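You operate a simulated robot arm through the tools that you are given. There is no shell and no other tool. Be economical: measure what you need, move in short steps, check, and stop when the job is done.

You run a simulated robot arm. Do the job below in one go: nothing can be reset, and whatever is moved stays where it is left.

Task
Unhook the grey cooler and park the hook at the top.
Fine: shut the latch before the hook goes up; the cooler stays where it is; switch the hoist off after.

Only the result counts: the job must be done as asked and must still hold three seconds after the hand-in. Knocking over, shifting, dropping, spilling or breaking anything else fails it.

Robot
A 6-joint arm with a two-finger parallel gripper, fixed in place. Base frame: the origin is at the foot of the arm, x ahead of it, y to its left, z up. Units: cm, degrees, N and s.
With the tool pointing down near the work surface it reaches from about 28 to 66 cm from the base axis. Its first joint turns from -166.0 to 166.0 degrees. Payload 3.91 kg.
The TCP is the grasp point between the finger pads, 3 cm short of the fingertips. In the tool frame z runs along the fingers and y along their closing line. Largest opening 11 cm; finger width 2, thickness 1; the body of the gripper, 4.8 by 11.2 cm, starts 5.5 cm behind the TCP.
Orientation is that of the tool frame in the base frame, as [roll, pitch, yaw] about the fixed x, y, z axes, in that order (R = Rz(yaw) Ry(pitch) Rx(roll)). With the fingers straight down and closing along the base's y, the tool's x points along the base's -x, its y along +y and its z along -z.

Tools
- The arm moves only by the tool servo_tool. Its argument "commands" is a list of rows, each a list of 2 entries, a list of its own where there are three numbers: the shift along the tool's x, y, z in units of 20 mm (1.0 is 20 mm), then the turn, a rotation vector about the tool's x, y, z in units of 8 degrees (1.0 is 8 degrees). In form: [[[dx, dy, dz], [ax, ay, az]], ...]. A call has 1 to 8 rows; each row shifts and turns the commanded pose from where the row before left it, along the tool's axes as they then stand. "hand" is the gripper command, from -1 (shut) to 1 (fully open), values between in proportion, set as the call begins (left out, the last holds). A call with a number of a shift or a turn outside -1 to 1 is refused whole. Each row takes 0.2 s and may step no farther than 5 cm and 8.6 degrees from the row before; otherwise, or with a gripper value out of range, the whole call is refused. Where a pose cannot be reached the arm comes as near as it can. A force on the tool above 90 N (or 10 N above the force at the start of the call, whichever is more), or a blocked arm, ends the call early, and 0.2 s more pass. The fingers move at their own pace (about 10.8 cm/s each) and stop on an object; they squeeze with about 43 N. The grip force told is the motor's: it shows also when the fingers shut on nothing. Time passes only in rows, and 0.2 s behind the last, so rows that do not move let the fingers close. The reply holds the time, the measured pose of the TCP, the force on the tool along the base axes, the opening and the grip force, in the units named above and with some noise, with the torque about the TCP (base axes, N m) and any sound that the robot's microphone picked up, and new pictures: "show" is both (left out), scene, wrist or none.
- Cameras (640 x 400 px; columns grow to the right, rows downward): "scene" is fixed at [5.34, -65.78, 163.75]; the picture's right is [0.68, -0.73, 0.00], its down [-0.43, -0.40, -0.81] and it looks along [0.59, 0.55, -0.58] (base axes); focal length 279 px, centre (320, 200). "wrist" rides on the gripper at [7.7, 0.7, -11.4] in the tool frame; the picture's right is [-0.09, 1.00, 0.00], its down [-0.80, -0.07, -0.60] and it looks along [-0.59, -0.05, 0.80] (tool axes); focal length 270 px, centre (320, 200). There is no depth. A picture from a camera that has moved, and an enlarged one, comes with that camera's place and axes in the base frame and with its lens. The place of the scene camera against the robot may be out by one fixed shift of up to 1.8 cm in any direction.
- move_column(by): slides the trunk up (or, below 0, down) by that many cm; the arm rides with it, the base frame stays. It gives what a move gives, with no picture.
- inspect(camera, box): a new picture of the part [left, top, right, bottom] of that camera's present view, enlarged. No time passes.
- sign_off(): hands the job in; it is judged then, once.

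Go step by step. Nothing tells you positions but the pictures and the camera data: compare them with the known pose of the tool, close in by small moves and look again before you grip or let go. The budget is 120 turns and 200 pictures, counting those below and the enlarged ones. Unless the task says otherwise, let go and move clear before handing in, and close with one line.

The tools are called after ">>>" by a JSON object that holds its "op" and its "data". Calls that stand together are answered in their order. servo_tool: Moves the arm, as the interface text tells. Its arguments: {"type":"object","properties":{"commands":{"type":"array"},"hand":{"type":"number"},"show":{"type":"string","enum":["both","scene","wrist","none"]}},"required":["commands"]} The other tools are called the same way: move_column (by) slides the trunk up or down; inspect (camera, box) takes an enlarged picture of a part of a camera's view; sign_off () hands the job in.

At the start:

```text
t: 0.0
tool_pos: [34.58, 9.11, 144.44]
orientation: [-180.0, 0.0, 180.0]
ft_force: [0.3, -0.9, 0.1]
wrist_torque: [-0.01, 0.02, -0.02]
finger_gap: 10.99
grasp_force: 0.1
trunk travel left (down, up): [-52.7, 1.3]
```

scene: 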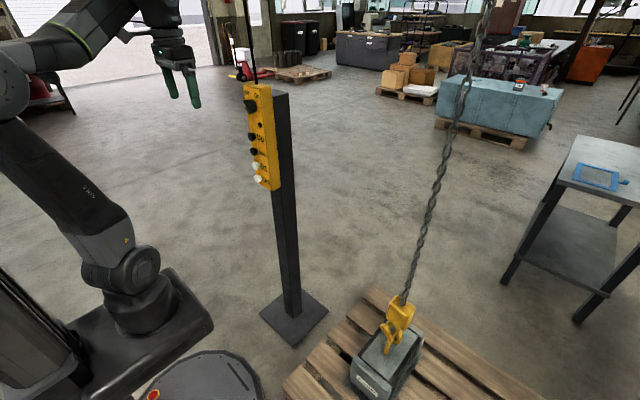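
wrist: 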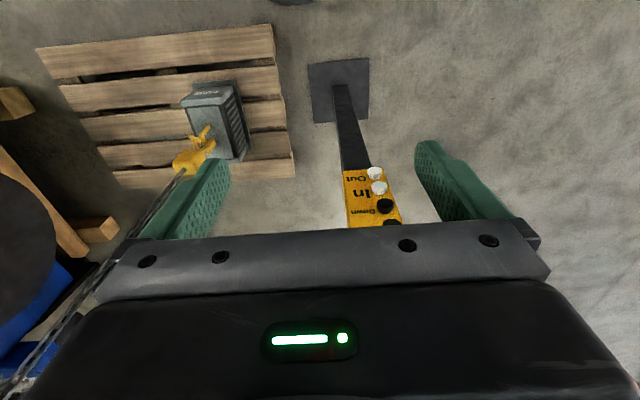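

I see a yellow control pendant on a post and a hook holding a grey cooler on a pallet. I'll enlarge both before moving.

>>> {"op": "inspect", "data": {"camera": "scene", "box": [220, 70, 320, 200]}}

>>> {"op": "inspect", "data": {"camera": "scene", "box": [330, 280, 450, 400]}}

>>> {"op": "inspect", "data": {"camera": "wrist", "box": [160, 70, 280, 190]}}

>>> {"op": "inspect", "data": {"camera": "wrist", "box": [310, 140, 430, 240]}}

```text
3.08 times, centred on (270, 135) of scene
camera zoom: at [5.34, -65.78, 163.75], right [0.68, -0.73, 0.0], down [-0.43, -0.4, -0.81], along [0.59, 0.55, -0.58], focal length 859 px, centre (474, 400)
```

zoom: 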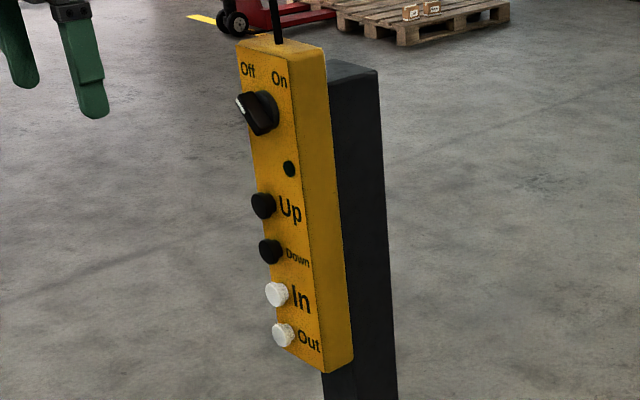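

```text
3.33 times, centred on (390, 340) of scene
camera zoom: at [5.34, -65.78, 163.75], right [0.68, -0.73, 0.0], down [-0.43, -0.4, -0.81], along [0.59, 0.55, -0.58], focal length 931 px, centre (87, -267)
```

zoom: 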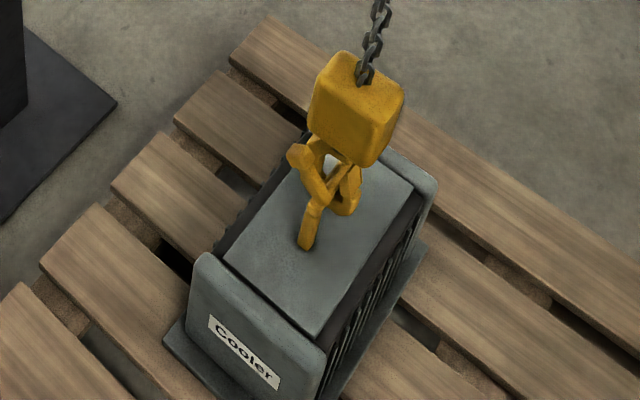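

```text
3.33 times, centred on (220, 130) of wrist
camera zoom: at [26.89, 9.81, 156.07], right [0.09, 1.0, 0.0], down [0.8, -0.07, 0.6], along [0.59, -0.05, -0.8], focal length 901 px, centre (653, 433)
```

zoom: 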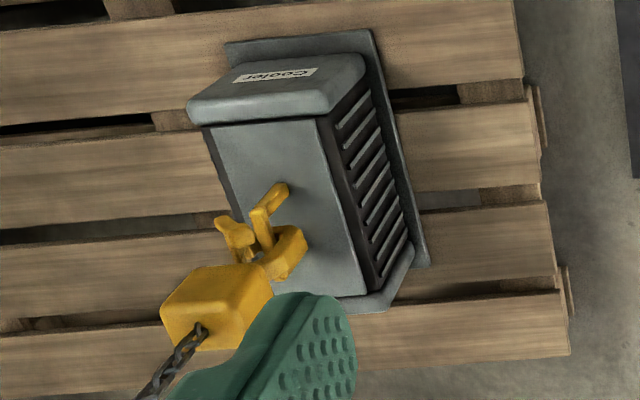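

```text
4.00 times, centred on (370, 190) of wrist
camera zoom: at [26.89, 9.81, 156.07], right [0.09, 1.0, 0.0], down [0.8, -0.07, 0.6], along [0.59, -0.05, -0.8], focal length 1081 px, centre (120, 240)
```

zoom: 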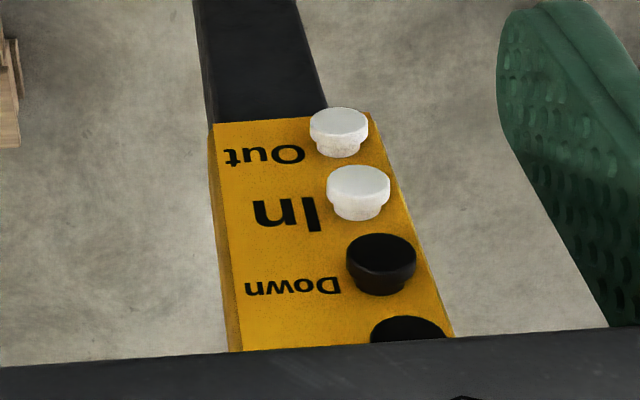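

The pendant faces the base (−x), at about x=60, y=20, with the buttons between z=103 and 134. The hook block is at about (72, −46, 62). I'll turn the tool horizontal to study the pendant.

>>> {"op": "servo_tool", "data": {"commands": [[[0, 0, 0], [0, -0.9375, 0]], [[0, 0, 0], [0, -0.9375, 0]], [[0, 0, 0], [0, -0.9375, 0]], [[0, 0, 0], [0, -0.9375, 0]], [[0, 0, 0], [0, -0.9375, 0]], [[0, 0, 0], [0, -0.9375, 0]]], "show": "none"}}

>>> {"op": "servo_tool", "data": {"commands": [[[0, 0, 0], [0, -0.9375, 0]], [[0, 0, 0], [0, -0.9375, 0]], [[0, 0, 0], [0, -0.9375, 0]], [[0, 0, 0], [0, -0.9375, 0]], [[0, 0, 0], [0, -0.9375, 0]], [[0, 0, 0], [0, -0.9375, 0]]], "hand": -1}}

```text
t: 1.4
tool_pos: [34.67, 9.02, 144.47]
orientation: [179.8, 45.2, -180.0]
ft_force: [0.1, -0.2, 0.4]
wrist_torque: [-0.01, 0.02, 0.01]
finger_gap: 11.02
grasp_force: 0.1
trunk travel left (down, up): [-52.7, 1.3]
```

```text
t: 2.8
tool_pos: [34.67, 9.11, 144.36]
orientation: [-19.3, 89.9, -19.4]
ft_force: [-0.2, 0.7, 0.4]
wrist_torque: [0.01, 0.0, -0.02]
finger_gap: 0.01
grasp_force: 37.4
trunk travel left (down, up): [-52.7, 1.3]
camera wrist: at [23.13, 9.8, 136.85], right [0.0, 1.0, 0.09], down [-0.6, -0.07, 0.8], along [0.8, -0.05, 0.59], focal length 270 px, centre (320, 200)
```

scene: 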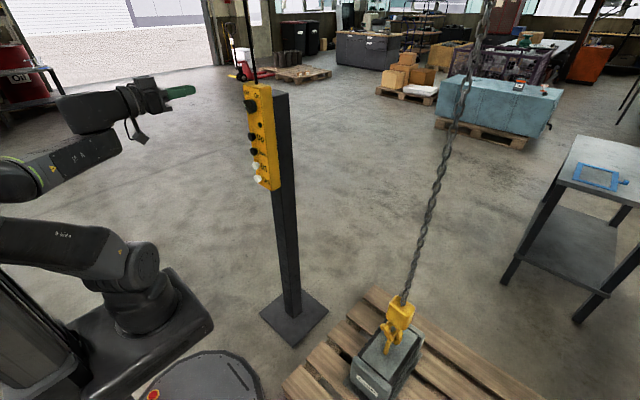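
wrist: 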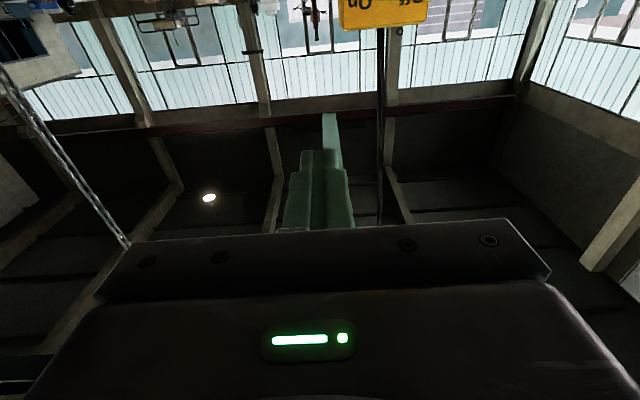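

The tool is level now, with the camera underneath. I'll lower the trunk so that the camera faces the pendant.

>>> {"op": "move_column", "data": {"by": -30}}

>>> {"op": "servo_tool", "data": {"commands": [[[0, 1, 0], [0, 0, 0]], [[0, 1, 0], [0, 0, 0]], [[0, 1, 0], [0, 0, 0]], [[0, 1, 0], [0, 0, 0]], [[0, 1, 0], [0, 0, 0]]]}}

```text
t: 5.8
tool_pos: [34.61, 9.06, 114.3]
orientation: [-179.3, 89.9, -179.2]
ft_force: [0.2, -0.8, 0.6]
wrist_torque: [0.01, 0.0, -0.02]
finger_gap: 0.01
grasp_force: 37.6
trunk travel left (down, up): [-22.7, 31.3]
```

```text
t: 7.0
tool_pos: [34.73, 19.27, 114.4]
orientation: [21.7, 89.9, 21.6]
ft_force: [0.3, -1.4, -0.1]
wrist_torque: [-0.01, 0.0, 0.04]
finger_gap: 0.0
grasp_force: 38.0
trunk travel left (down, up): [-22.7, 31.3]
camera wrist: at [23.11, 19.94, 106.87], right [0.0, 1.0, 0.09], down [-0.59, -0.07, 0.8], along [0.8, -0.05, 0.59], focal length 270 px, centre (320, 200)
```

scene: 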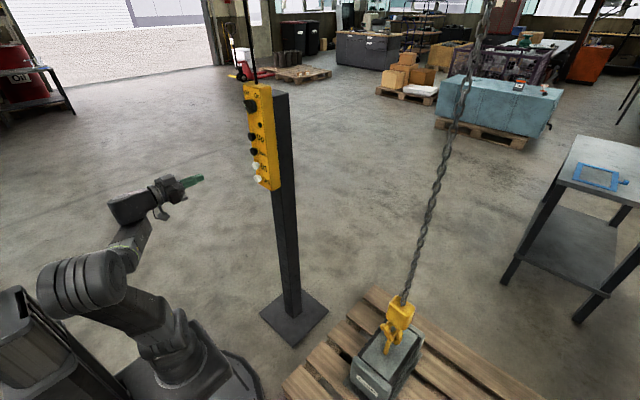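
wrist: 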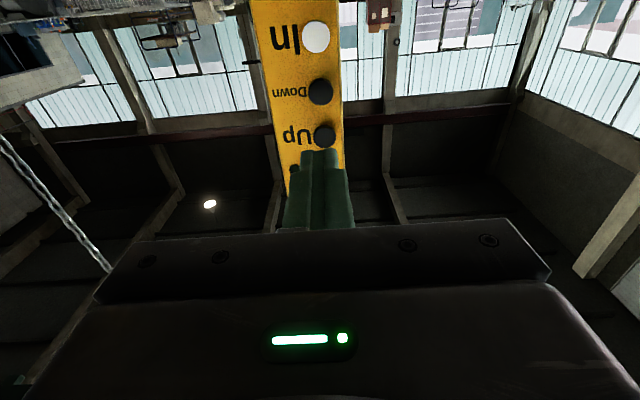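

Both cameras agree: Up z≈122, Down 116, In 110 and Out 104, all at y≈19. Next is the knob and lamp up close.

>>> {"op": "inspect", "data": {"camera": "scene", "box": [235, 80, 285, 130]}}

>>> {"op": "inspect", "data": {"camera": "scene", "box": [370, 290, 430, 350]}}

```text
8.00 times, centred on (260, 105) of scene
camera zoom: at [5.34, -65.78, 163.75], right [0.68, -0.73, 0.0], down [-0.43, -0.4, -0.81], along [0.59, 0.55, -0.58], focal length 2234 px, centre (800, 960)
```

zoom: 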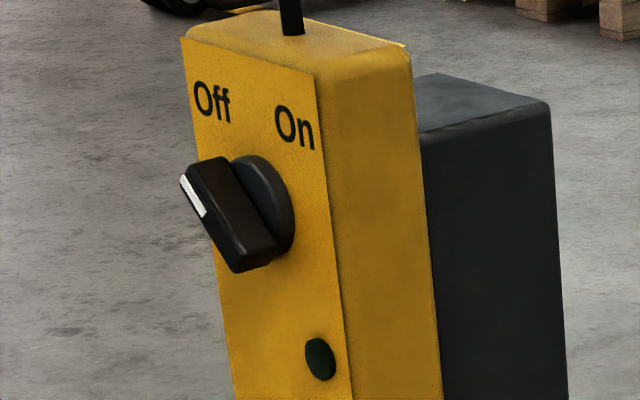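

```text
6.67 times, centred on (400, 320) of scene
camera zoom: at [5.34, -65.78, 163.75], right [0.68, -0.73, 0.0], down [-0.43, -0.4, -0.81], along [0.59, 0.55, -0.58], focal length 1862 px, centre (-213, -600)
```

zoom: 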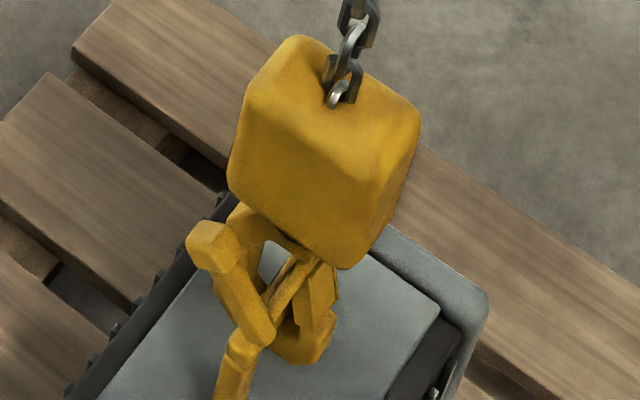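

The knob points to Off at 45°, its bar centre near (57, 16.3, 134), and the lamp is dark. I'll raise the trunk, roll the fingers to straddle the bar, and look.

>>> {"op": "move_column", "data": {"by": 19.8}}

>>> {"op": "servo_tool", "data": {"commands": [[[0, -0.75, 0], [0, 0, 0]], [[0, -0.75, 0], [0, 0, 0]], [[0, 0, 0], [0, 0, -0.9375]], [[0, 0, 0], [0, 0, -0.9375]], [[0, 0, 0], [0, 0, -0.9375]], [[0, 0, 0], [0, 0, -0.9375]], [[0, 0, 0], [0, 0, -0.9375]], [[0, 0, 0], [0, 0, -0.9375]]], "hand": 0}}

```text
t: 9.2
tool_pos: [34.59, 19.25, 134.33]
orientation: [1.2, 90.0, 1.1]
ft_force: [-0.1, -0.4, 0.0]
wrist_torque: [-0.02, 0.02, -0.01]
finger_gap: 0.01
grasp_force: 37.8
trunk travel left (down, up): [-42.5, 11.5]
```

```text
t: 10.9
tool_pos: [34.61, 16.26, 134.28]
orientation: [-90.0, 44.8, -90.0]
ft_force: [-0.3, 0.3, 0.0]
wrist_torque: [0.03, 0.03, 0.04]
finger_gap: 5.5
grasp_force: 0.1
trunk travel left (down, up): [-42.5, 11.5]
camera wrist: at [23.09, 11.27, 128.52], right [0.0, 0.77, -0.64], down [-0.59, 0.52, 0.61], along [0.8, 0.38, 0.46], focal length 270 px, centre (320, 200)
```

scene: 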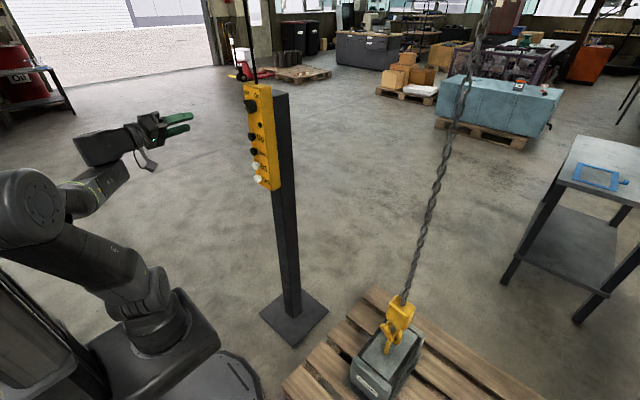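
wrist: 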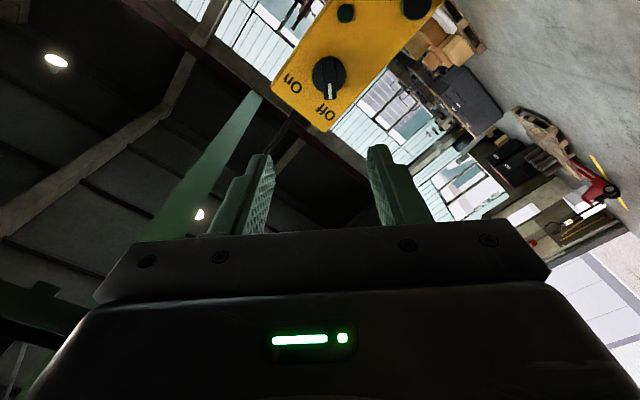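

The knob reads at about (57, 16.8, 133.6). I'll shift slightly and close in.

>>> {"op": "servo_tool", "data": {"commands": [[[0.07, 0.42, 1], [0, 0, 0]], [[0, 0, 1], [0, 0, 0]], [[0, 0, 1], [0, 0, 0]], [[0, 0, 1], [0, 0, 0]], [[0, 0, 1], [0, 0, 0]], [[0, 0, 1], [0, 0, 0]], [[0, 0, 1], [0, 0, 0]], [[0, 0, 1], [0, 0, 0]]]}}

```text
t: 12.8
tool_pos: [50.57, 16.66, 133.52]
orientation: [-90.0, 44.9, -90.0]
ft_force: [-0.5, -0.2, 0.0]
wrist_torque: [0.07, 0.03, -0.02]
finger_gap: 5.49
grasp_force: 0.1
trunk travel left (down, up): [-42.5, 11.5]
camera wrist: at [39.11, 11.75, 127.78], right [0.0, 0.77, -0.64], down [-0.59, 0.52, 0.62], along [0.8, 0.38, 0.46], focal length 270 px, centre (320, 200)
```

scene: 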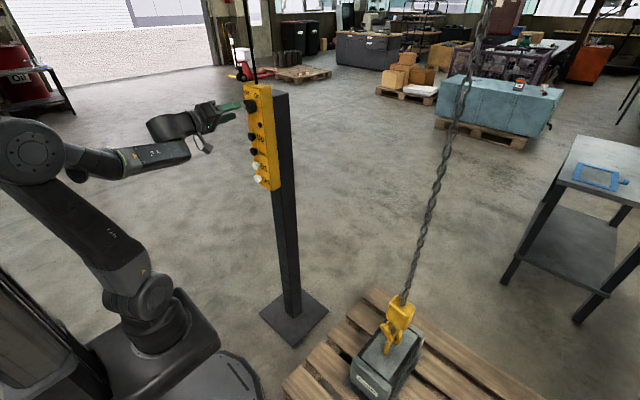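
wrist: 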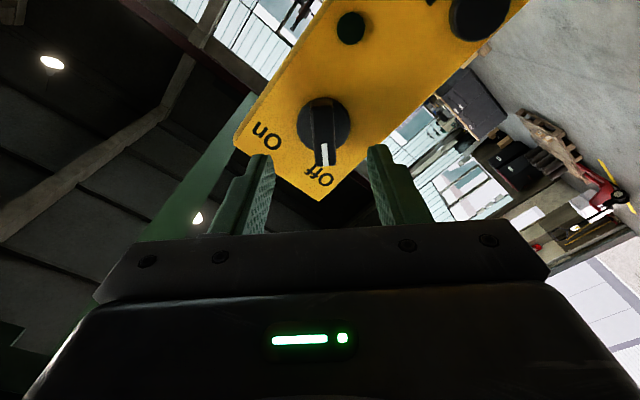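

>>> {"op": "servo_tool", "data": {"commands": [[[0.07, 0.0, 1], [0, 0, 0]], [[0, 0, 1], [0, 0, 0]]], "show": "wrist"}}

>>> {"op": "inspect", "data": {"camera": "scene", "box": [220, 80, 280, 130]}}

```text
t: 13.3
tool_pos: [54.69, 16.67, 133.49]
orientation: [-90.1, 44.9, -89.9]
ft_force: [0.4, 0.2, 0.1]
wrist_torque: [-0.02, -0.01, -0.01]
finger_gap: 5.5
grasp_force: 0.1
trunk travel left (down, up): [-42.5, 11.5]
camera wrist: at [43.22, 11.66, 127.69], right [0.0, 0.77, -0.64], down [-0.59, 0.52, 0.62], along [0.8, 0.38, 0.46], focal length 270 px, centre (320, 200)
```

wrist: 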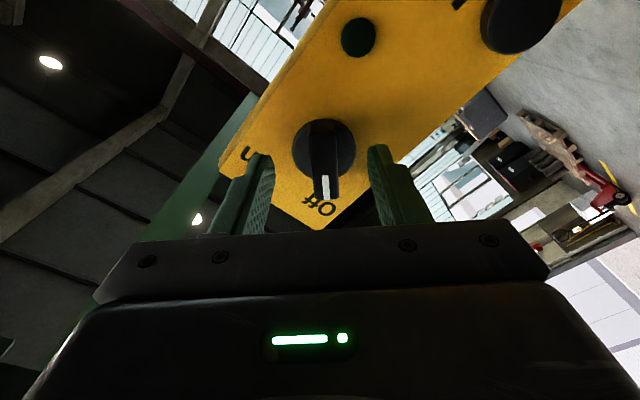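

```text
8.00 times, centred on (250, 105) of scene
camera zoom: at [5.34, -65.78, 163.75], right [0.68, -0.73, 0.0], down [-0.43, -0.4, -0.81], along [0.59, 0.55, -0.58], focal length 2234 px, centre (880, 960)
```

zoom: 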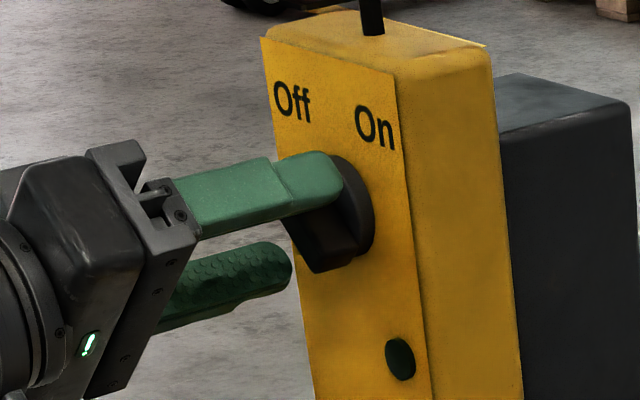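

The bar sits between the fingers. I'll go in 1 cm and close.

>>> {"op": "servo_tool", "data": {"commands": [[[0, 0, 0.5], [0, 0, 0]]], "show": "none"}}

>>> {"op": "servo_tool", "data": {"commands": [[[0, 0, 0], [0, 0, 0]], [[0, 0, 0], [0, 0, 0]], [[0, 0, 0], [0, 0, 0]]], "hand": -1, "show": "wrist"}}

```text
t: 13.8
tool_pos: [55.75, 16.62, 133.4]
orientation: [-89.9, 45.0, -89.9]
ft_force: [-0.3, -0.8, 0.7]
wrist_torque: [0.01, 0.01, -0.02]
finger_gap: 5.5
grasp_force: 0.0
trunk travel left (down, up): [-42.5, 11.5]
```

```text
t: 14.6
tool_pos: [55.67, 16.77, 133.34]
orientation: [-90.2, 45.0, -90.1]
ft_force: [-5.4, 4.1, -16.1]
wrist_torque: [-0.03, -0.25, 0.41]
finger_gap: 1.57
grasp_force: 45.4
trunk travel left (down, up): [-42.5, 11.5]
camera wrist: at [44.15, 11.81, 127.59], right [0.0, 0.77, -0.64], down [-0.59, 0.52, 0.62], along [0.8, 0.38, 0.45], focal length 270 px, centre (320, 200)
```

wrist: 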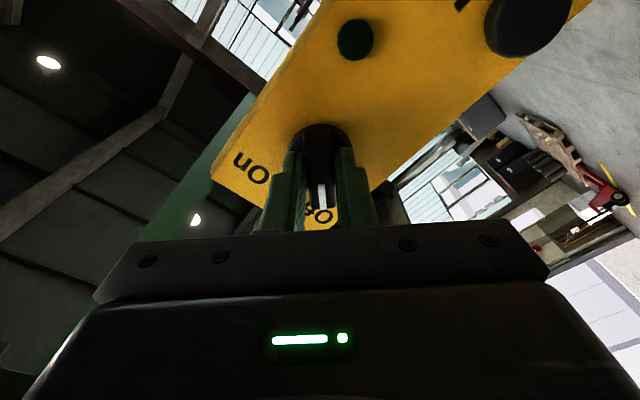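

The bar is gripped. I'll ease the side load and turn toward On.

>>> {"op": "servo_tool", "data": {"commands": [[[0, 0.1, 0], [0, 0, 0]], [[0, 0, 0], [0, 0, 0.9375]], [[0, 0, 0], [0, 0, 0.9375]], [[0, 0, 0], [0, 0, 0.9375]], [[0, 0, 0], [0, 0, 0.9375]], [[0, 0, 0], [0, 0, 0.9375]], [[0, 0, 0], [0, 0, 0.9375]]], "show": "wrist"}}

```text
t: 16.1
tool_pos: [55.7, 17.03, 133.21]
orientation: [43.9, 89.9, 43.9]
ft_force: [-3.0, 8.4, -8.2]
wrist_torque: [-0.04, 0.28, 0.18]
finger_gap: 1.58
grasp_force: 45.5
trunk travel left (down, up): [-42.5, 11.5]
camera wrist: at [44.16, 17.68, 125.68], right [0.0, 1.0, 0.09], down [-0.6, -0.07, 0.8], along [0.8, -0.05, 0.59], focal length 270 px, centre (320, 200)
```

wrist: 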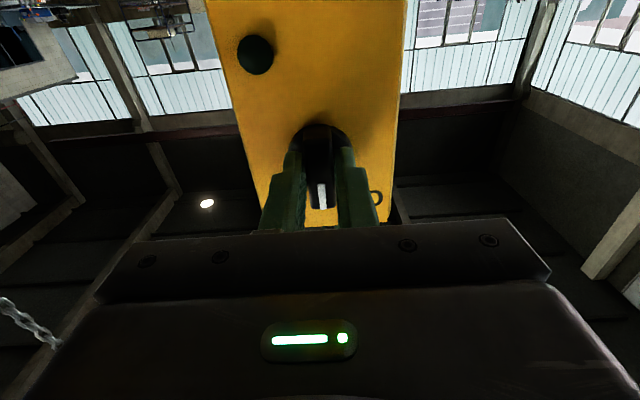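

>>> {"op": "servo_tool", "data": {"commands": [[[0, 0, 0], [0, 0, 0.9375]], [[0, 0, 0], [0, 0, 0.9375]], [[0, 0, 0], [0, 0, 0.9375]], [[0, 0, 0], [0, 0, 0.9375]], [[0, 0, 0], [0, 0, 0.9375]], [[0, 0, 0], [0, 0, 0.9375]]], "show": "both"}}

```text
t: 17.6
tool_pos: [55.55, 17.18, 133.2]
orientation: [90.8, 45.2, 90.4]
ft_force: [1.8, 14.8, -10.3]
wrist_torque: [0.01, -0.67, 0.58]
finger_gap: 1.55
grasp_force: 45.1
trunk travel left (down, up): [-42.5, 11.5]
camera wrist: at [44.12, 23.14, 128.61], right [0.01, 0.64, 0.76], down [-0.59, -0.61, 0.52], along [0.81, -0.46, 0.38], focal length 270 px, centre (320, 200)
```

scene: 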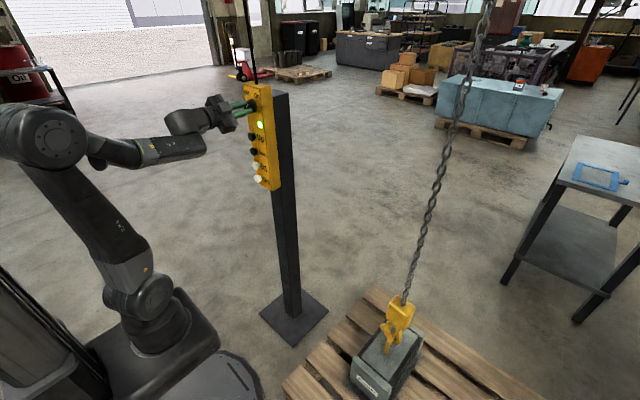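
wrist: 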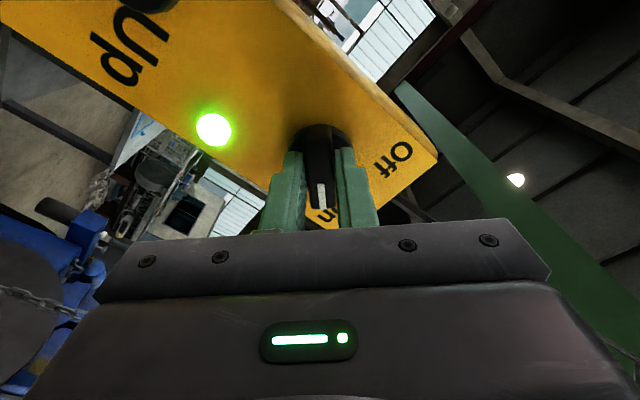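

The lamp is green, so the hoist is on. I'll release, back off and roll level again.

>>> {"op": "servo_tool", "data": {"commands": [[[0, 0, 0], [0, 0, 0]], [[0, 0, -1], [0, 0, 0]], [[0, 0, -1], [0, 0, 0]], [[0, 0, -1], [0, 0, 0]], [[0, 0, -1], [0, 0, 0]]], "hand": 0, "show": "none"}}

>>> {"op": "servo_tool", "data": {"commands": [[[0, 0, 0], [0, 0, -0.9375]], [[0, 0, 0], [0, 0, -0.9375]], [[0, 0, 0], [0, 0, -0.9375]], [[0, 0, 0], [0, 0, -0.9375]], [[0, 0, 0], [0, 0, -0.9375]], [[0, 0, 0], [0, 0, -0.9375]]], "hand": -1, "show": "none"}}

>>> {"op": "move_column", "data": {"by": -17}}

```text
t: 18.8
tool_pos: [47.56, 16.57, 133.31]
orientation: [89.9, 45.1, 89.9]
ft_force: [-0.8, -0.2, 0.5]
wrist_torque: [-0.03, 0.03, -0.05]
finger_gap: 5.51
grasp_force: 0.0
trunk travel left (down, up): [-42.5, 11.5]
```

```text
t: 20.1
tool_pos: [47.51, 16.64, 133.29]
orientation: [-70.8, 89.9, -70.8]
ft_force: [0.2, 1.0, 1.1]
wrist_torque: [-0.02, -0.01, 0.0]
finger_gap: 0.0
grasp_force: 37.0
trunk travel left (down, up): [-42.5, 11.5]
```

```text
t: 22.1
tool_pos: [47.48, 16.76, 116.33]
orientation: [4.1, 90.0, 4.2]
ft_force: [-1.0, -0.2, 0.7]
wrist_torque: [0.0, 0.0, -0.02]
finger_gap: 0.0
grasp_force: 37.5
trunk travel left (down, up): [-25.5, 28.5]
```

The tool is clear of the pendant. I'll swing toward the hook to see it up close before pressing anything.

>>> {"op": "servo_tool", "data": {"commands": [[[0, -1, -1], [0, 0, 0]], [[0, -1, -1], [0, 0, 0]], [[0, -1, -1], [0, 0, 0]], [[0, -1, 0], [0, 0, 0]], [[0, -1, 0], [0, 0, 0]], [[0, -1, 0], [0, 0, 0]], [[0, -1, 0], [0, 0, 0]], [[0, -1, 0], [0, 0, 0]]], "show": "none"}}

>>> {"op": "servo_tool", "data": {"commands": [[[0, -1, 0], [0, 0.9, 0]], [[0, -1, 0], [0, 0.9, 0]], [[0, -1, 0], [0, 0.9, 0]], [[0, -1, 0], [0, 0.9, 0]], [[0, -1, 0], [0, 0.9, 0]], [[0, -1, 0], [0, 0.9, 0]], [[0, -1, 0], [0, 0.9, 0]], [[0, -1, 0], [0, 0.9, 0]]], "show": "wrist"}}

```text
t: 23.4
tool_pos: [42.71, 15.59, 111.42]
orientation: [-177.9, 82.6, -164.5]
ft_force: [0.2, 0.3, 0.4]
wrist_torque: [-0.01, 0.02, 0.03]
finger_gap: 0.0
grasp_force: 37.9
out of reach, approached as far as the arm can: row 6
trunk travel left (down, up): [-25.5, 28.5]
stopped in row 6: the arm was blocked; the commanded pose is now the measured one
```

```text
t: 25.2
tool_pos: [45.68, -2.61, 111.5]
orientation: [178.6, 26.3, -166.8]
ft_force: [0.1, 0.9, 0.0]
wrist_torque: [0.0, -0.03, 0.01]
finger_gap: 0.01
grasp_force: 37.8
out of reach, approached as far as the arm can: row 7, 8
trunk travel left (down, up): [-25.5, 28.5]
camera wrist: at [33.82, -4.99, 118.45], right [-0.16, 0.98, 0.06], down [0.46, 0.02, 0.89], along [0.87, 0.17, -0.46], focal length 270 px, centre (320, 200)
```

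wrist: 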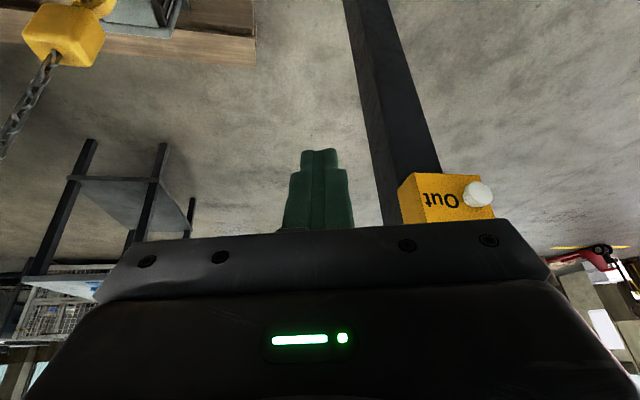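

The reach is limited in that posture. I'll swing around the base with a yaw toward the hook.

>>> {"op": "servo_tool", "data": {"commands": [[[0, -1, 0], [0.35, 0, 0.7]], [[0, -1, 0], [0.35, 0, 0.7]], [[0, -1, 0], [0.35, 0, 0.7]], [[0, -1, 0], [0.35, 0, 0.7]], [[0, -1, 0], [0.35, 0, 0.7]], [[0, -1, 0], [0.35, 0, 0.7]], [[0, -1, 0], [0.35, 0, 0.7]], [[0, -1, 0], [0.35, 0, 0.7]]], "show": "both"}}

```text
t: 27.0
tool_pos: [29.79, -30.9, 108.4]
orientation: [179.2, 27.4, 143.6]
ft_force: [0.0, -0.7, 0.4]
wrist_torque: [-0.05, 0.04, 0.01]
finger_gap: 0.0
grasp_force: 38.2
out of reach, approached as far as the arm can: row 1, 2, 3, 4, 5, 6, 7, 8
trunk travel left (down, up): [-25.5, 28.5]
camera wrist: at [20.25, -23.27, 115.26], right [0.65, 0.76, 0.05], down [0.31, -0.32, 0.9], along [0.7, -0.56, -0.44], focal length 270 px, centre (320, 200)
```

scene: 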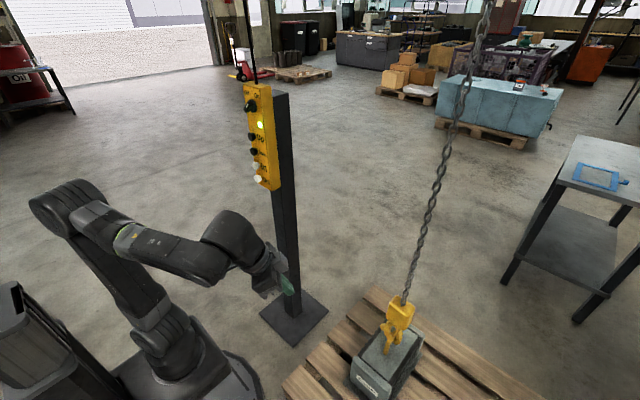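
wrist: 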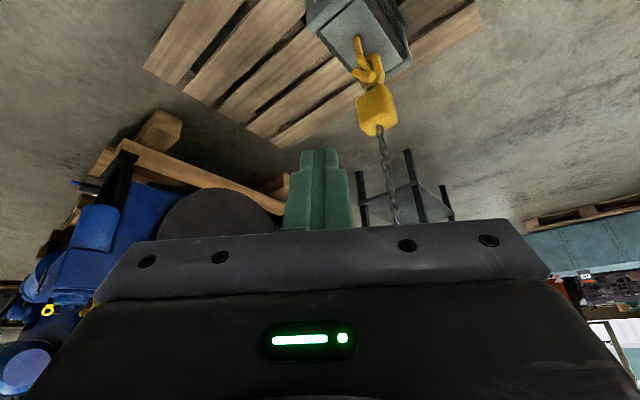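

>>> {"op": "move_column", "data": {"by": -25}}

>>> {"op": "inspect", "data": {"camera": "wrist", "box": [220, 0, 540, 200]}}

```text
t: 29.6
tool_pos: [29.67, -30.82, 83.51]
orientation: [179.2, 27.5, 143.7]
ft_force: [0.2, -0.2, 0.1]
wrist_torque: [0.03, 0.01, -0.01]
finger_gap: 0.0
grasp_force: 37.7
trunk travel left (down, up): [-0.5, 53.5]
```

```text
2.00 times, centred on (380, 100) of wrist
camera zoom: at [20.26, -23.27, 90.28], right [0.65, 0.76, 0.05], down [0.31, -0.32, 0.9], along [0.7, -0.56, -0.44], focal length 541 px, centre (200, 400)
```

zoom: 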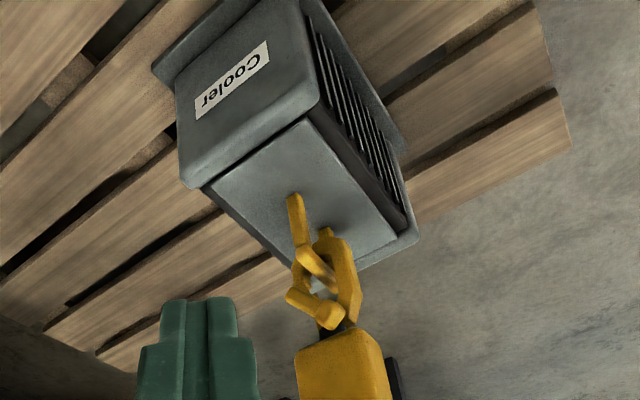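

>>> {"op": "inspect", "data": {"camera": "wrist", "box": [335, 80, 435, 190]}}

>>> {"op": "inspect", "data": {"camera": "wrist", "box": [350, 85, 410, 165]}}

```text
3.64 times, centred on (385, 135) of wrist
camera zoom: at [20.26, -23.27, 90.28], right [0.65, 0.76, 0.05], down [0.31, -0.32, 0.9], along [0.7, -0.56, -0.44], focal length 983 px, centre (84, 436)
```

zoom: 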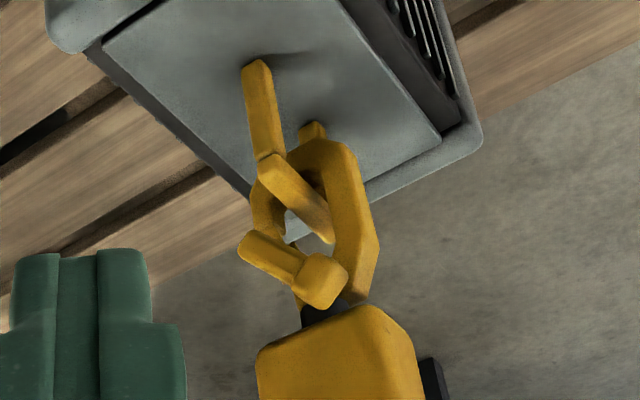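

```text
5.00 times, centred on (380, 125) of wrist
camera zoom: at [20.26, -23.27, 90.28], right [0.65, 0.76, 0.05], down [0.31, -0.32, 0.9], along [0.7, -0.56, -0.44], focal length 1351 px, centre (20, 575)
```

zoom: 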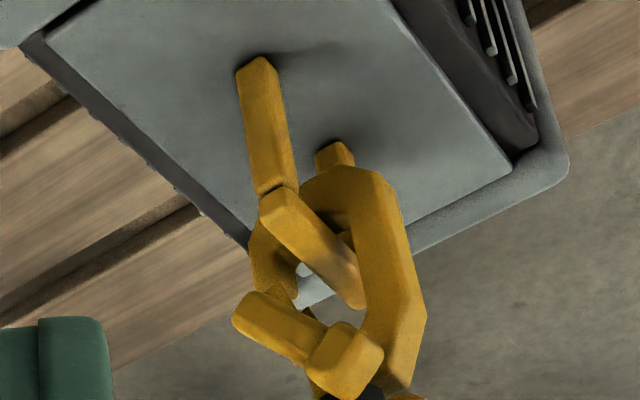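

The latch seems open and the cooler's bail sits in the hook. I'll get closer and view it from another side.

>>> {"op": "servo_tool", "data": {"commands": [[[-0.35, 1, 0.2], [0, 0, 0]], [[-0.35, 1, 0.2], [0, 0, 0]], [[-0.35, 1, 0.2], [0, 0, 0]], [[-0.35, 1, 0.2], [0, 0, 0]], [[-0.35, 1, 0.2], [0, 0, 0]], [[-0.35, 1, 0.2], [0, 0, 0]], [[-0.35, 1, 0.2], [0, 0, 0]], [[-0.35, 1, 0.2], [0, 0, 0]]], "show": "both"}}

>>> {"op": "inspect", "data": {"camera": "wrist", "box": [200, 0, 440, 200]}}

```text
t: 31.4
tool_pos: [32.99, -28.1, 80.57]
orientation: [177.5, 28.3, 143.5]
ft_force: [0.2, -0.1, 0.1]
wrist_torque: [0.0, 0.01, 0.0]
finger_gap: 0.0
grasp_force: 37.2
out of reach, approached as far as the arm can: row 1, 2, 3, 4, 5, 6, 7, 8
trunk travel left (down, up): [-0.5, 53.5]
camera wrist: at [23.12, -20.68, 87.18], right [0.64, 0.77, 0.08], down [0.28, -0.33, 0.9], along [0.72, -0.55, -0.43], focal length 270 px, centre (320, 200)
```

scene: 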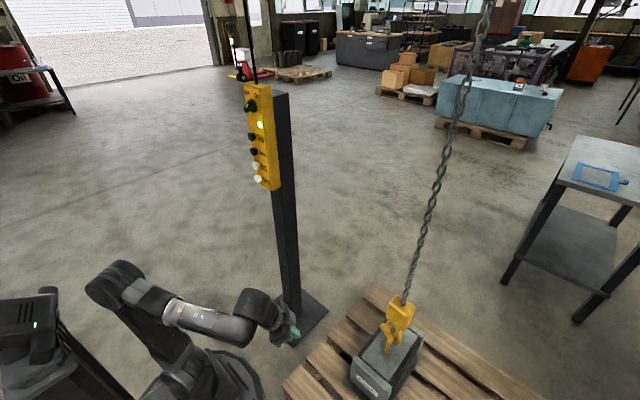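
wrist: 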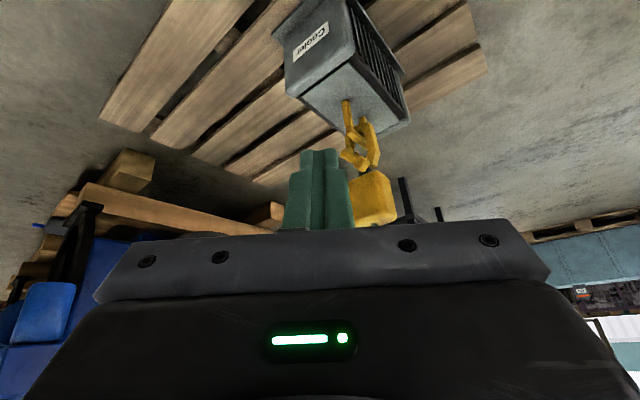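

```text
2.00 times, centred on (320, 100) of wrist
camera zoom: at [23.12, -20.68, 87.18], right [0.64, 0.77, 0.08], down [0.28, -0.33, 0.9], along [0.72, -0.55, -0.43], focal length 541 px, centre (320, 400)
```

zoom: 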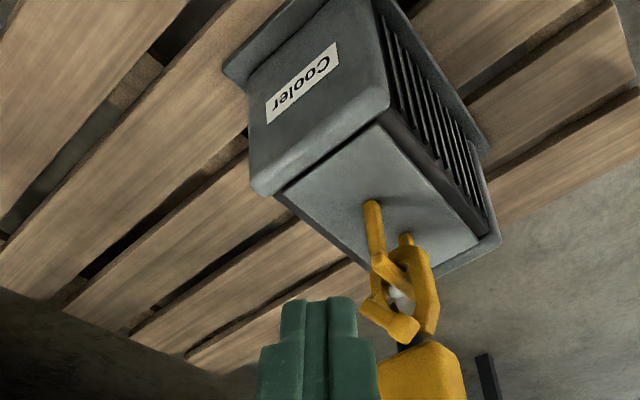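

The poses come back "out of reach" although the arm is folded. I'll test what holds it back with a null row and then a tilt.

>>> {"op": "servo_tool", "data": {"commands": [[[0, 0, 0], [0, 0, 0]], [[0, 0, 0], [0, 0, 0]]], "show": "none"}}

>>> {"op": "inspect", "data": {"camera": "scene", "box": [0, 230, 340, 400]}}

```text
t: 32.0
tool_pos: [33.01, -28.09, 80.57]
orientation: [177.5, 28.3, 143.7]
ft_force: [0.4, 0.1, -0.3]
wrist_torque: [0.05, -0.01, 0.0]
finger_gap: 0.01
grasp_force: 37.5
trunk travel left (down, up): [-0.5, 53.5]
```

```text
1.88 times, centred on (170, 315) of scene
camera zoom: at [5.34, -65.78, 163.75], right [0.68, -0.73, 0.0], down [-0.43, -0.4, -0.81], along [0.59, 0.55, -0.58], focal length 526 px, centre (602, -16)
```

zoom: 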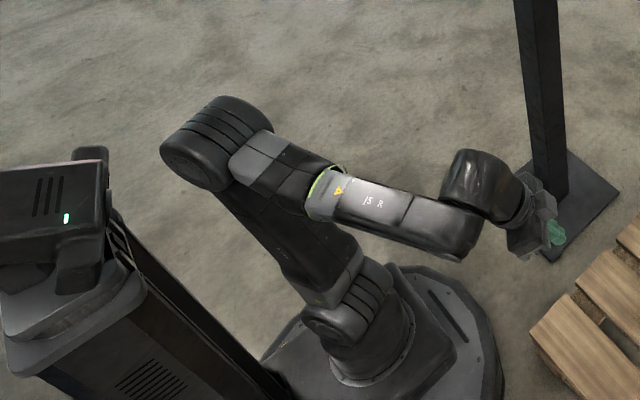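

>>> {"op": "servo_tool", "data": {"commands": [[[-0.887, 0, 0.46], [0, 0, 0]], [[-0.887, 0, 0.46], [0, 0, 0]], [[-0.887, 0, 0.46], [0, 0, 0]], [[-0.887, 0, 0.46], [0, 0, 0]], [[-0.887, 0, 0.46], [0, 0, 0]]], "show": "none"}}

```text
t: 33.2
tool_pos: [36.03, -36.28, 78.88]
orientation: [178.2, 28.0, 143.7]
ft_force: [0.1, -0.5, 0.0]
wrist_torque: [0.01, 0.02, 0.0]
finger_gap: 0.0
grasp_force: 38.0
out of reach, approached as far as the arm can: row 1, 2, 3, 4, 5
trunk travel left (down, up): [-0.5, 53.5]
```

>>> {"op": "servo_tool", "data": {"commands": [[[0, 0, 0], [0, 0, 0.9]], [[0, 0, 0], [0, 0, 0.9]]], "show": "none"}}

>>> {"op": "servo_tool", "data": {"commands": [[[-0.887, 0, 0.46], [0, 0, 0]], [[-0.887, 0, 0.46], [0, 0, 0]]], "show": "none"}}

>>> {"op": "servo_tool", "data": {"commands": [[[0, 0, 0], [0, 0.9, 0]], [[0, 0, 0], [0, 0.9, 0]]], "show": "none"}}

>>> {"op": "servo_tool", "data": {"commands": [[[-0.887, 0, 0.46], [0, 0, 0]], [[-0.887, 0, 0.46], [0, 0, 0]]], "show": "both"}}

```text
t: 33.8
tool_pos: [35.2, -36.69, 78.61]
orientation: [171.3, 26.6, 127.5]
ft_force: [0.3, 0.0, -0.1]
wrist_torque: [0.02, 0.01, 0.0]
finger_gap: 0.01
grasp_force: 37.6
out of reach, approached as far as the arm can: row 1
trunk travel left (down, up): [-0.5, 53.5]
```

```text
t: 34.4
tool_pos: [36.8, -40.02, 78.22]
orientation: [171.2, 26.5, 127.5]
ft_force: [0.2, 0.0, -0.6]
wrist_torque: [0.0, 0.02, 0.02]
finger_gap: 0.0
grasp_force: 37.6
out of reach, approached as far as the arm can: row 1, 2
trunk travel left (down, up): [-0.5, 53.5]
```

```text
t: 35.0
tool_pos: [34.42, -40.89, 77.26]
orientation: [168.0, 13.8, 129.3]
ft_force: [-0.2, -0.2, 0.2]
wrist_torque: [0.04, 0.01, 0.0]
finger_gap: 0.0
grasp_force: 37.5
out of reach, approached as far as the arm can: row 1, 2
trunk travel left (down, up): [-0.5, 53.5]
```

```text
t: 35.6
tool_pos: [37.26, -43.56, 76.25]
orientation: [167.7, 13.9, 129.3]
ft_force: [0.7, 0.0, -1.1]
wrist_torque: [-0.01, -0.03, -0.01]
finger_gap: 0.0
grasp_force: 38.0
trunk travel left (down, up): [-0.5, 53.5]
camera wrist: at [29.35, -36.79, 85.62], right [0.77, 0.59, 0.23], down [0.25, -0.62, 0.74], along [0.58, -0.52, -0.63], focal length 270 px, centre (320, 200)
```

scene: 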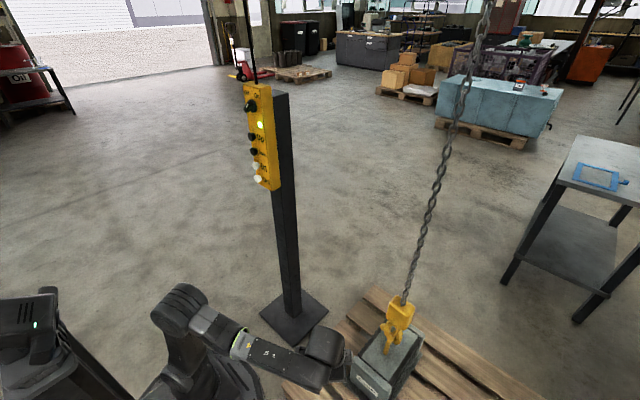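
wrist: 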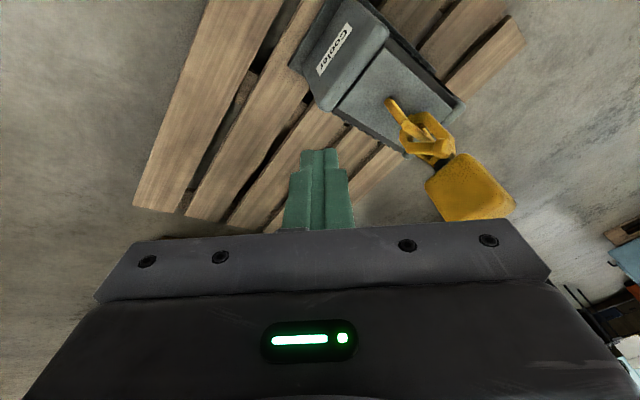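

The arm is moving freely again. I'll look at the hook from here.

>>> {"op": "inspect", "data": {"camera": "wrist", "box": [370, 80, 530, 230]}}

>>> {"op": "inspect", "data": {"camera": "wrist", "box": [380, 90, 460, 170]}}

```text
2.67 times, centred on (450, 155) of wrist
camera zoom: at [29.35, -36.79, 85.62], right [0.77, 0.59, 0.23], down [0.25, -0.62, 0.74], along [0.58, -0.52, -0.63], focal length 721 px, centre (-27, 320)
```

zoom: 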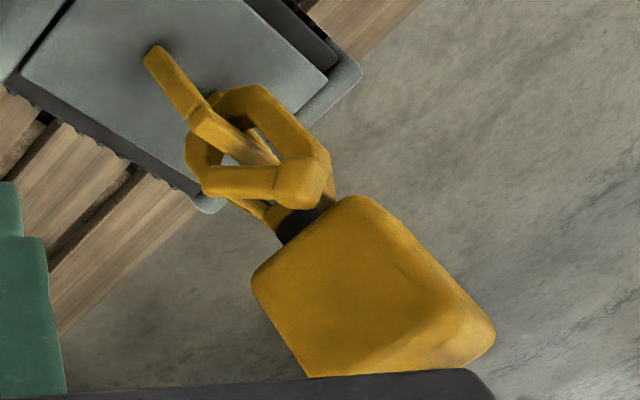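

```text
5.00 times, centred on (420, 130) of wrist
camera zoom: at [29.35, -36.79, 85.62], right [0.77, 0.59, 0.23], down [0.25, -0.62, 0.74], along [0.58, -0.52, -0.63], focal length 1351 px, centre (-180, 550)
```

zoom: 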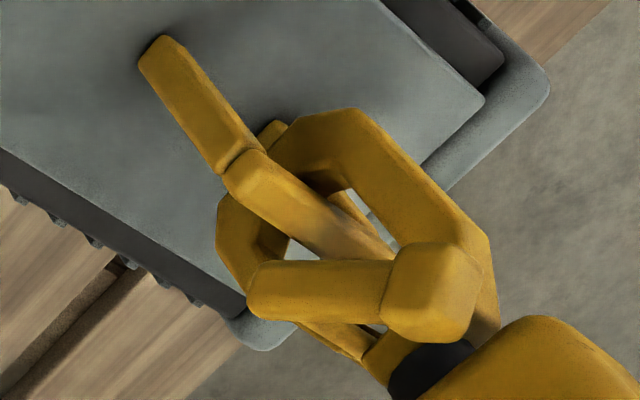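

Two-view fixes: bail top bar at z≈43 running along x from 71 to 79 at y≈−45.7; hook plane x≈75, opening toward −y; a latch lever at (68.7, −43…−47, 56…51). I'll yaw the camera toward +x for a clearer look.

>>> {"op": "servo_tool", "data": {"commands": [[[0, 0, 0], [-0.22, 0.19, -0.89]], [[0, 0, 0], [-0.22, 0.19, -0.89]], [[0, 0, 0], [-0.22, 0.19, -0.89]], [[0, 0, 0], [-0.22, 0.19, -0.89]], [[0, 0, 0], [-0.22, 0.19, -0.89]], [[0, 0, 0], [-0.22, 0.19, -0.89]]], "show": "wrist"}}

```text
t: 37.0
tool_pos: [37.43, -43.54, 76.24]
orientation: [168.2, 13.8, 174.4]
ft_force: [-0.2, 0.8, 0.5]
wrist_torque: [0.0, -0.03, 0.01]
finger_gap: 0.0
grasp_force: 37.0
trunk travel left (down, up): [-0.5, 53.5]
camera wrist: at [26.9, -44.28, 85.66], right [0.13, 0.97, 0.22], down [0.62, -0.25, 0.74], along [0.77, 0.04, -0.63], focal length 270 px, centre (320, 200)
```

wrist: 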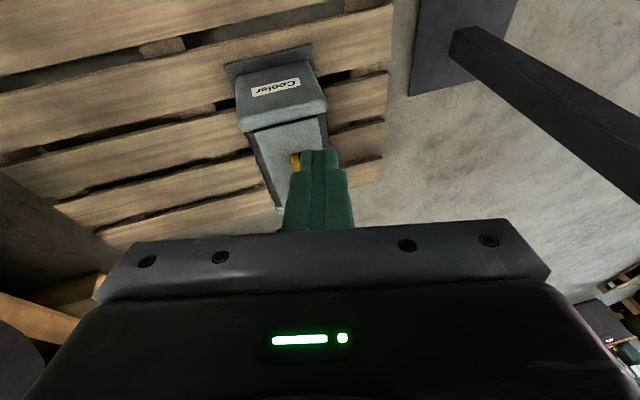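

>>> {"op": "servo_tool", "data": {"commands": [[[0, -1, 0], [0.75, 0, 0]], [[0, -1, 0], [0.75, 0, 0]], [[0, -1, 0], [0, -0.8, 0]], [[0, -1, 0], [0, -0.8, 0]], [[0, -1, 0], [0, -0.8, 0]], [[0, -1, 0], [0, -0.8, 0]], [[0, -1, 0], [0, 0, 0]], [[0, -1, 0], [0, 0, 0]]], "show": "wrist"}}

```text
t: 38.8
tool_pos: [35.61, -59.68, 75.12]
orientation: [178.2, 42.8, 173.3]
ft_force: [0.2, 0.2, -0.6]
wrist_torque: [-0.02, 0.03, 0.0]
finger_gap: 0.0
grasp_force: 37.6
out of reach, approached as far as the arm can: row 2
trunk travel left (down, up): [-0.5, 53.5]
camera wrist: at [22.11, -57.81, 78.55], right [0.16, 0.98, 0.08], down [0.17, -0.11, 0.98], along [0.97, -0.14, -0.19], focal length 270 px, centre (320, 200)
```

wrist: 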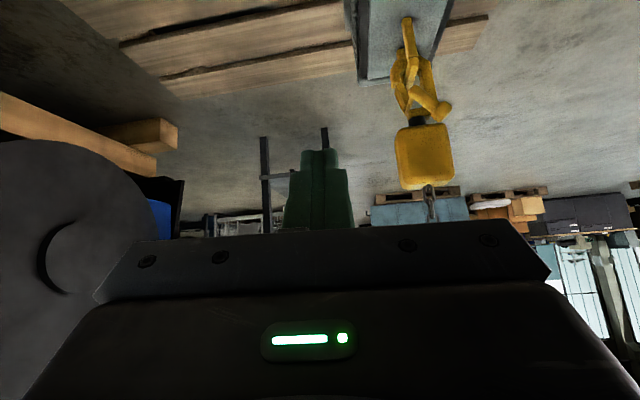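

>>> {"op": "inspect", "data": {"camera": "wrist", "box": [370, 10, 480, 130]}}

```text
3.33 times, centred on (425, 70) of wrist
camera zoom: at [22.11, -57.81, 78.55], right [0.16, 0.98, 0.08], down [0.17, -0.11, 0.98], along [0.97, -0.14, -0.19], focal length 901 px, centre (-30, 633)
```

zoom: 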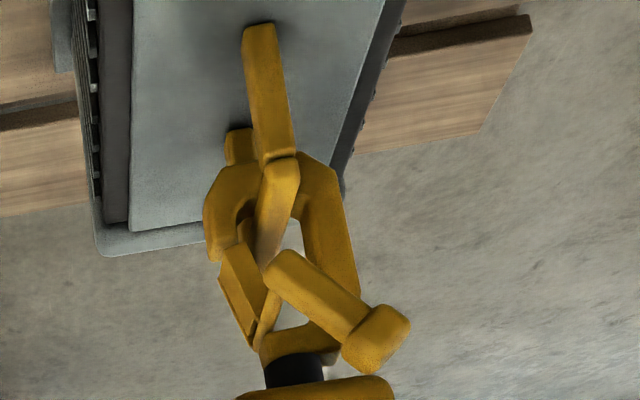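

I see the hook's C with a gate bar on its −y side, plus a lever with a head in front. I need a closer look to understand the mechanism.

>>> {"op": "servo_tool", "data": {"commands": [[[-0.3, 0.09, 0.96], [0, 0, 0]], [[-0.3, 0.09, 0.96], [0, 0, 0]], [[-0.3, 0.09, 0.96], [0, 0, 0]], [[-0.3, 0.09, 0.96], [0, 0, 0]], [[-0.3, 0.09, 0.96], [0, 0, 0]], [[-0.3, 0.09, 0.96], [0, 0, 0]], [[-0.3, 0.09, 0.96], [0, 0, 0]], [[-0.3, 0.09, 0.96], [0, 0, 0]]], "show": "wrist"}}

>>> {"op": "inspect", "data": {"camera": "wrist", "box": [380, 0, 540, 160]}}

```text
t: 40.6
tool_pos: [49.46, -59.15, 67.19]
orientation: [178.1, 42.8, 173.4]
ft_force: [-0.1, -0.2, 0.3]
wrist_torque: [0.01, 0.03, -0.03]
finger_gap: 0.0
grasp_force: 37.8
trunk travel left (down, up): [-0.5, 53.5]
camera wrist: at [36.13, -57.37, 70.52], right [0.16, 0.98, 0.08], down [0.17, -0.11, 0.98], along [0.97, -0.14, -0.19], focal length 270 px, centre (320, 200)
```

wrist: 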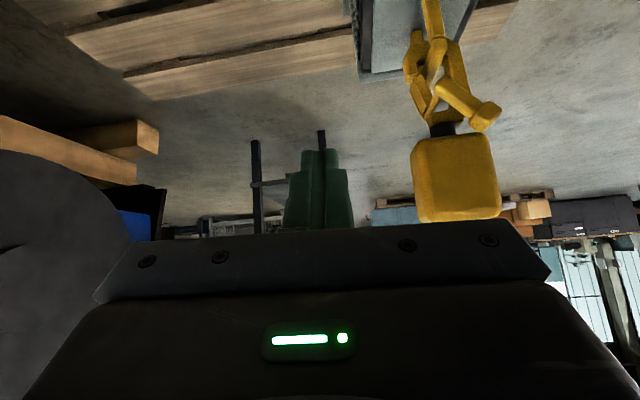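

```text
2.50 times, centred on (460, 80) of wrist
camera zoom: at [36.13, -57.37, 70.52], right [0.16, 0.98, 0.08], down [0.17, -0.11, 0.98], along [0.97, -0.14, -0.19], focal length 676 px, centre (-30, 500)
```

zoom: 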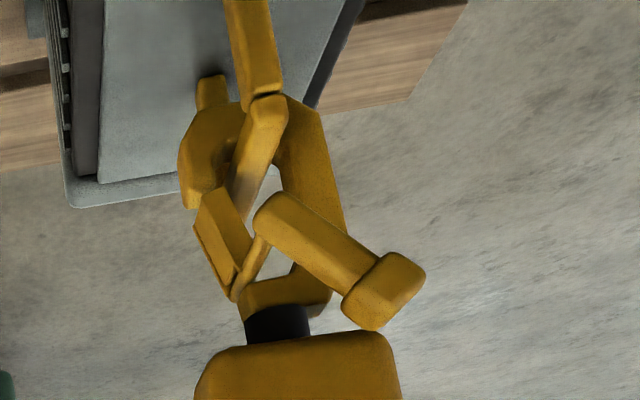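

Now it's clear: the gate bridges neck to tip, on an axle along x at about (y=−46.8, z=51). A lever runs to a head at about (68.5, −42.4, 56.2). I'll level the tool and line up with that head, keeping clear of it.

>>> {"op": "servo_tool", "data": {"commands": [[[0, 1, 0], [0, -0.975, 0]], [[0, 1, 0], [0, -0.975, 0]], [[0, 1, 0], [0, -0.975, 0]], [[0, 1, 0], [0, -0.975, 0]], [[0, 1, 0], [0, -0.975, 0]], [[0, 1, 0], [0, -0.975, 0]], [[0, 1, 0], [-0.4, 0, 0]], [[0, 1, 0], [-0.4, 0, 0]]], "show": "wrist"}}

```text
t: 42.4
tool_pos: [50.91, -43.34, 67.5]
orientation: [99.5, 88.6, 100.6]
ft_force: [-0.6, -0.2, 0.2]
wrist_torque: [-0.02, -0.02, -0.01]
finger_gap: 0.01
grasp_force: 37.8
trunk travel left (down, up): [-0.5, 53.5]
camera wrist: at [39.33, -42.69, 60.18], right [-0.02, 0.99, 0.11], down [-0.59, -0.1, 0.8], along [0.81, -0.05, 0.59], focal length 270 px, centre (320, 200)
```

wrist: 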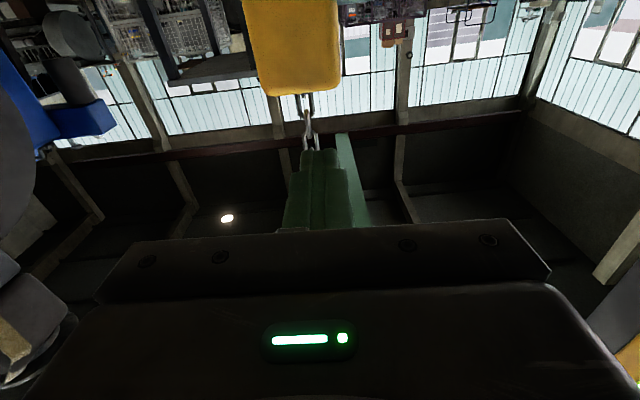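

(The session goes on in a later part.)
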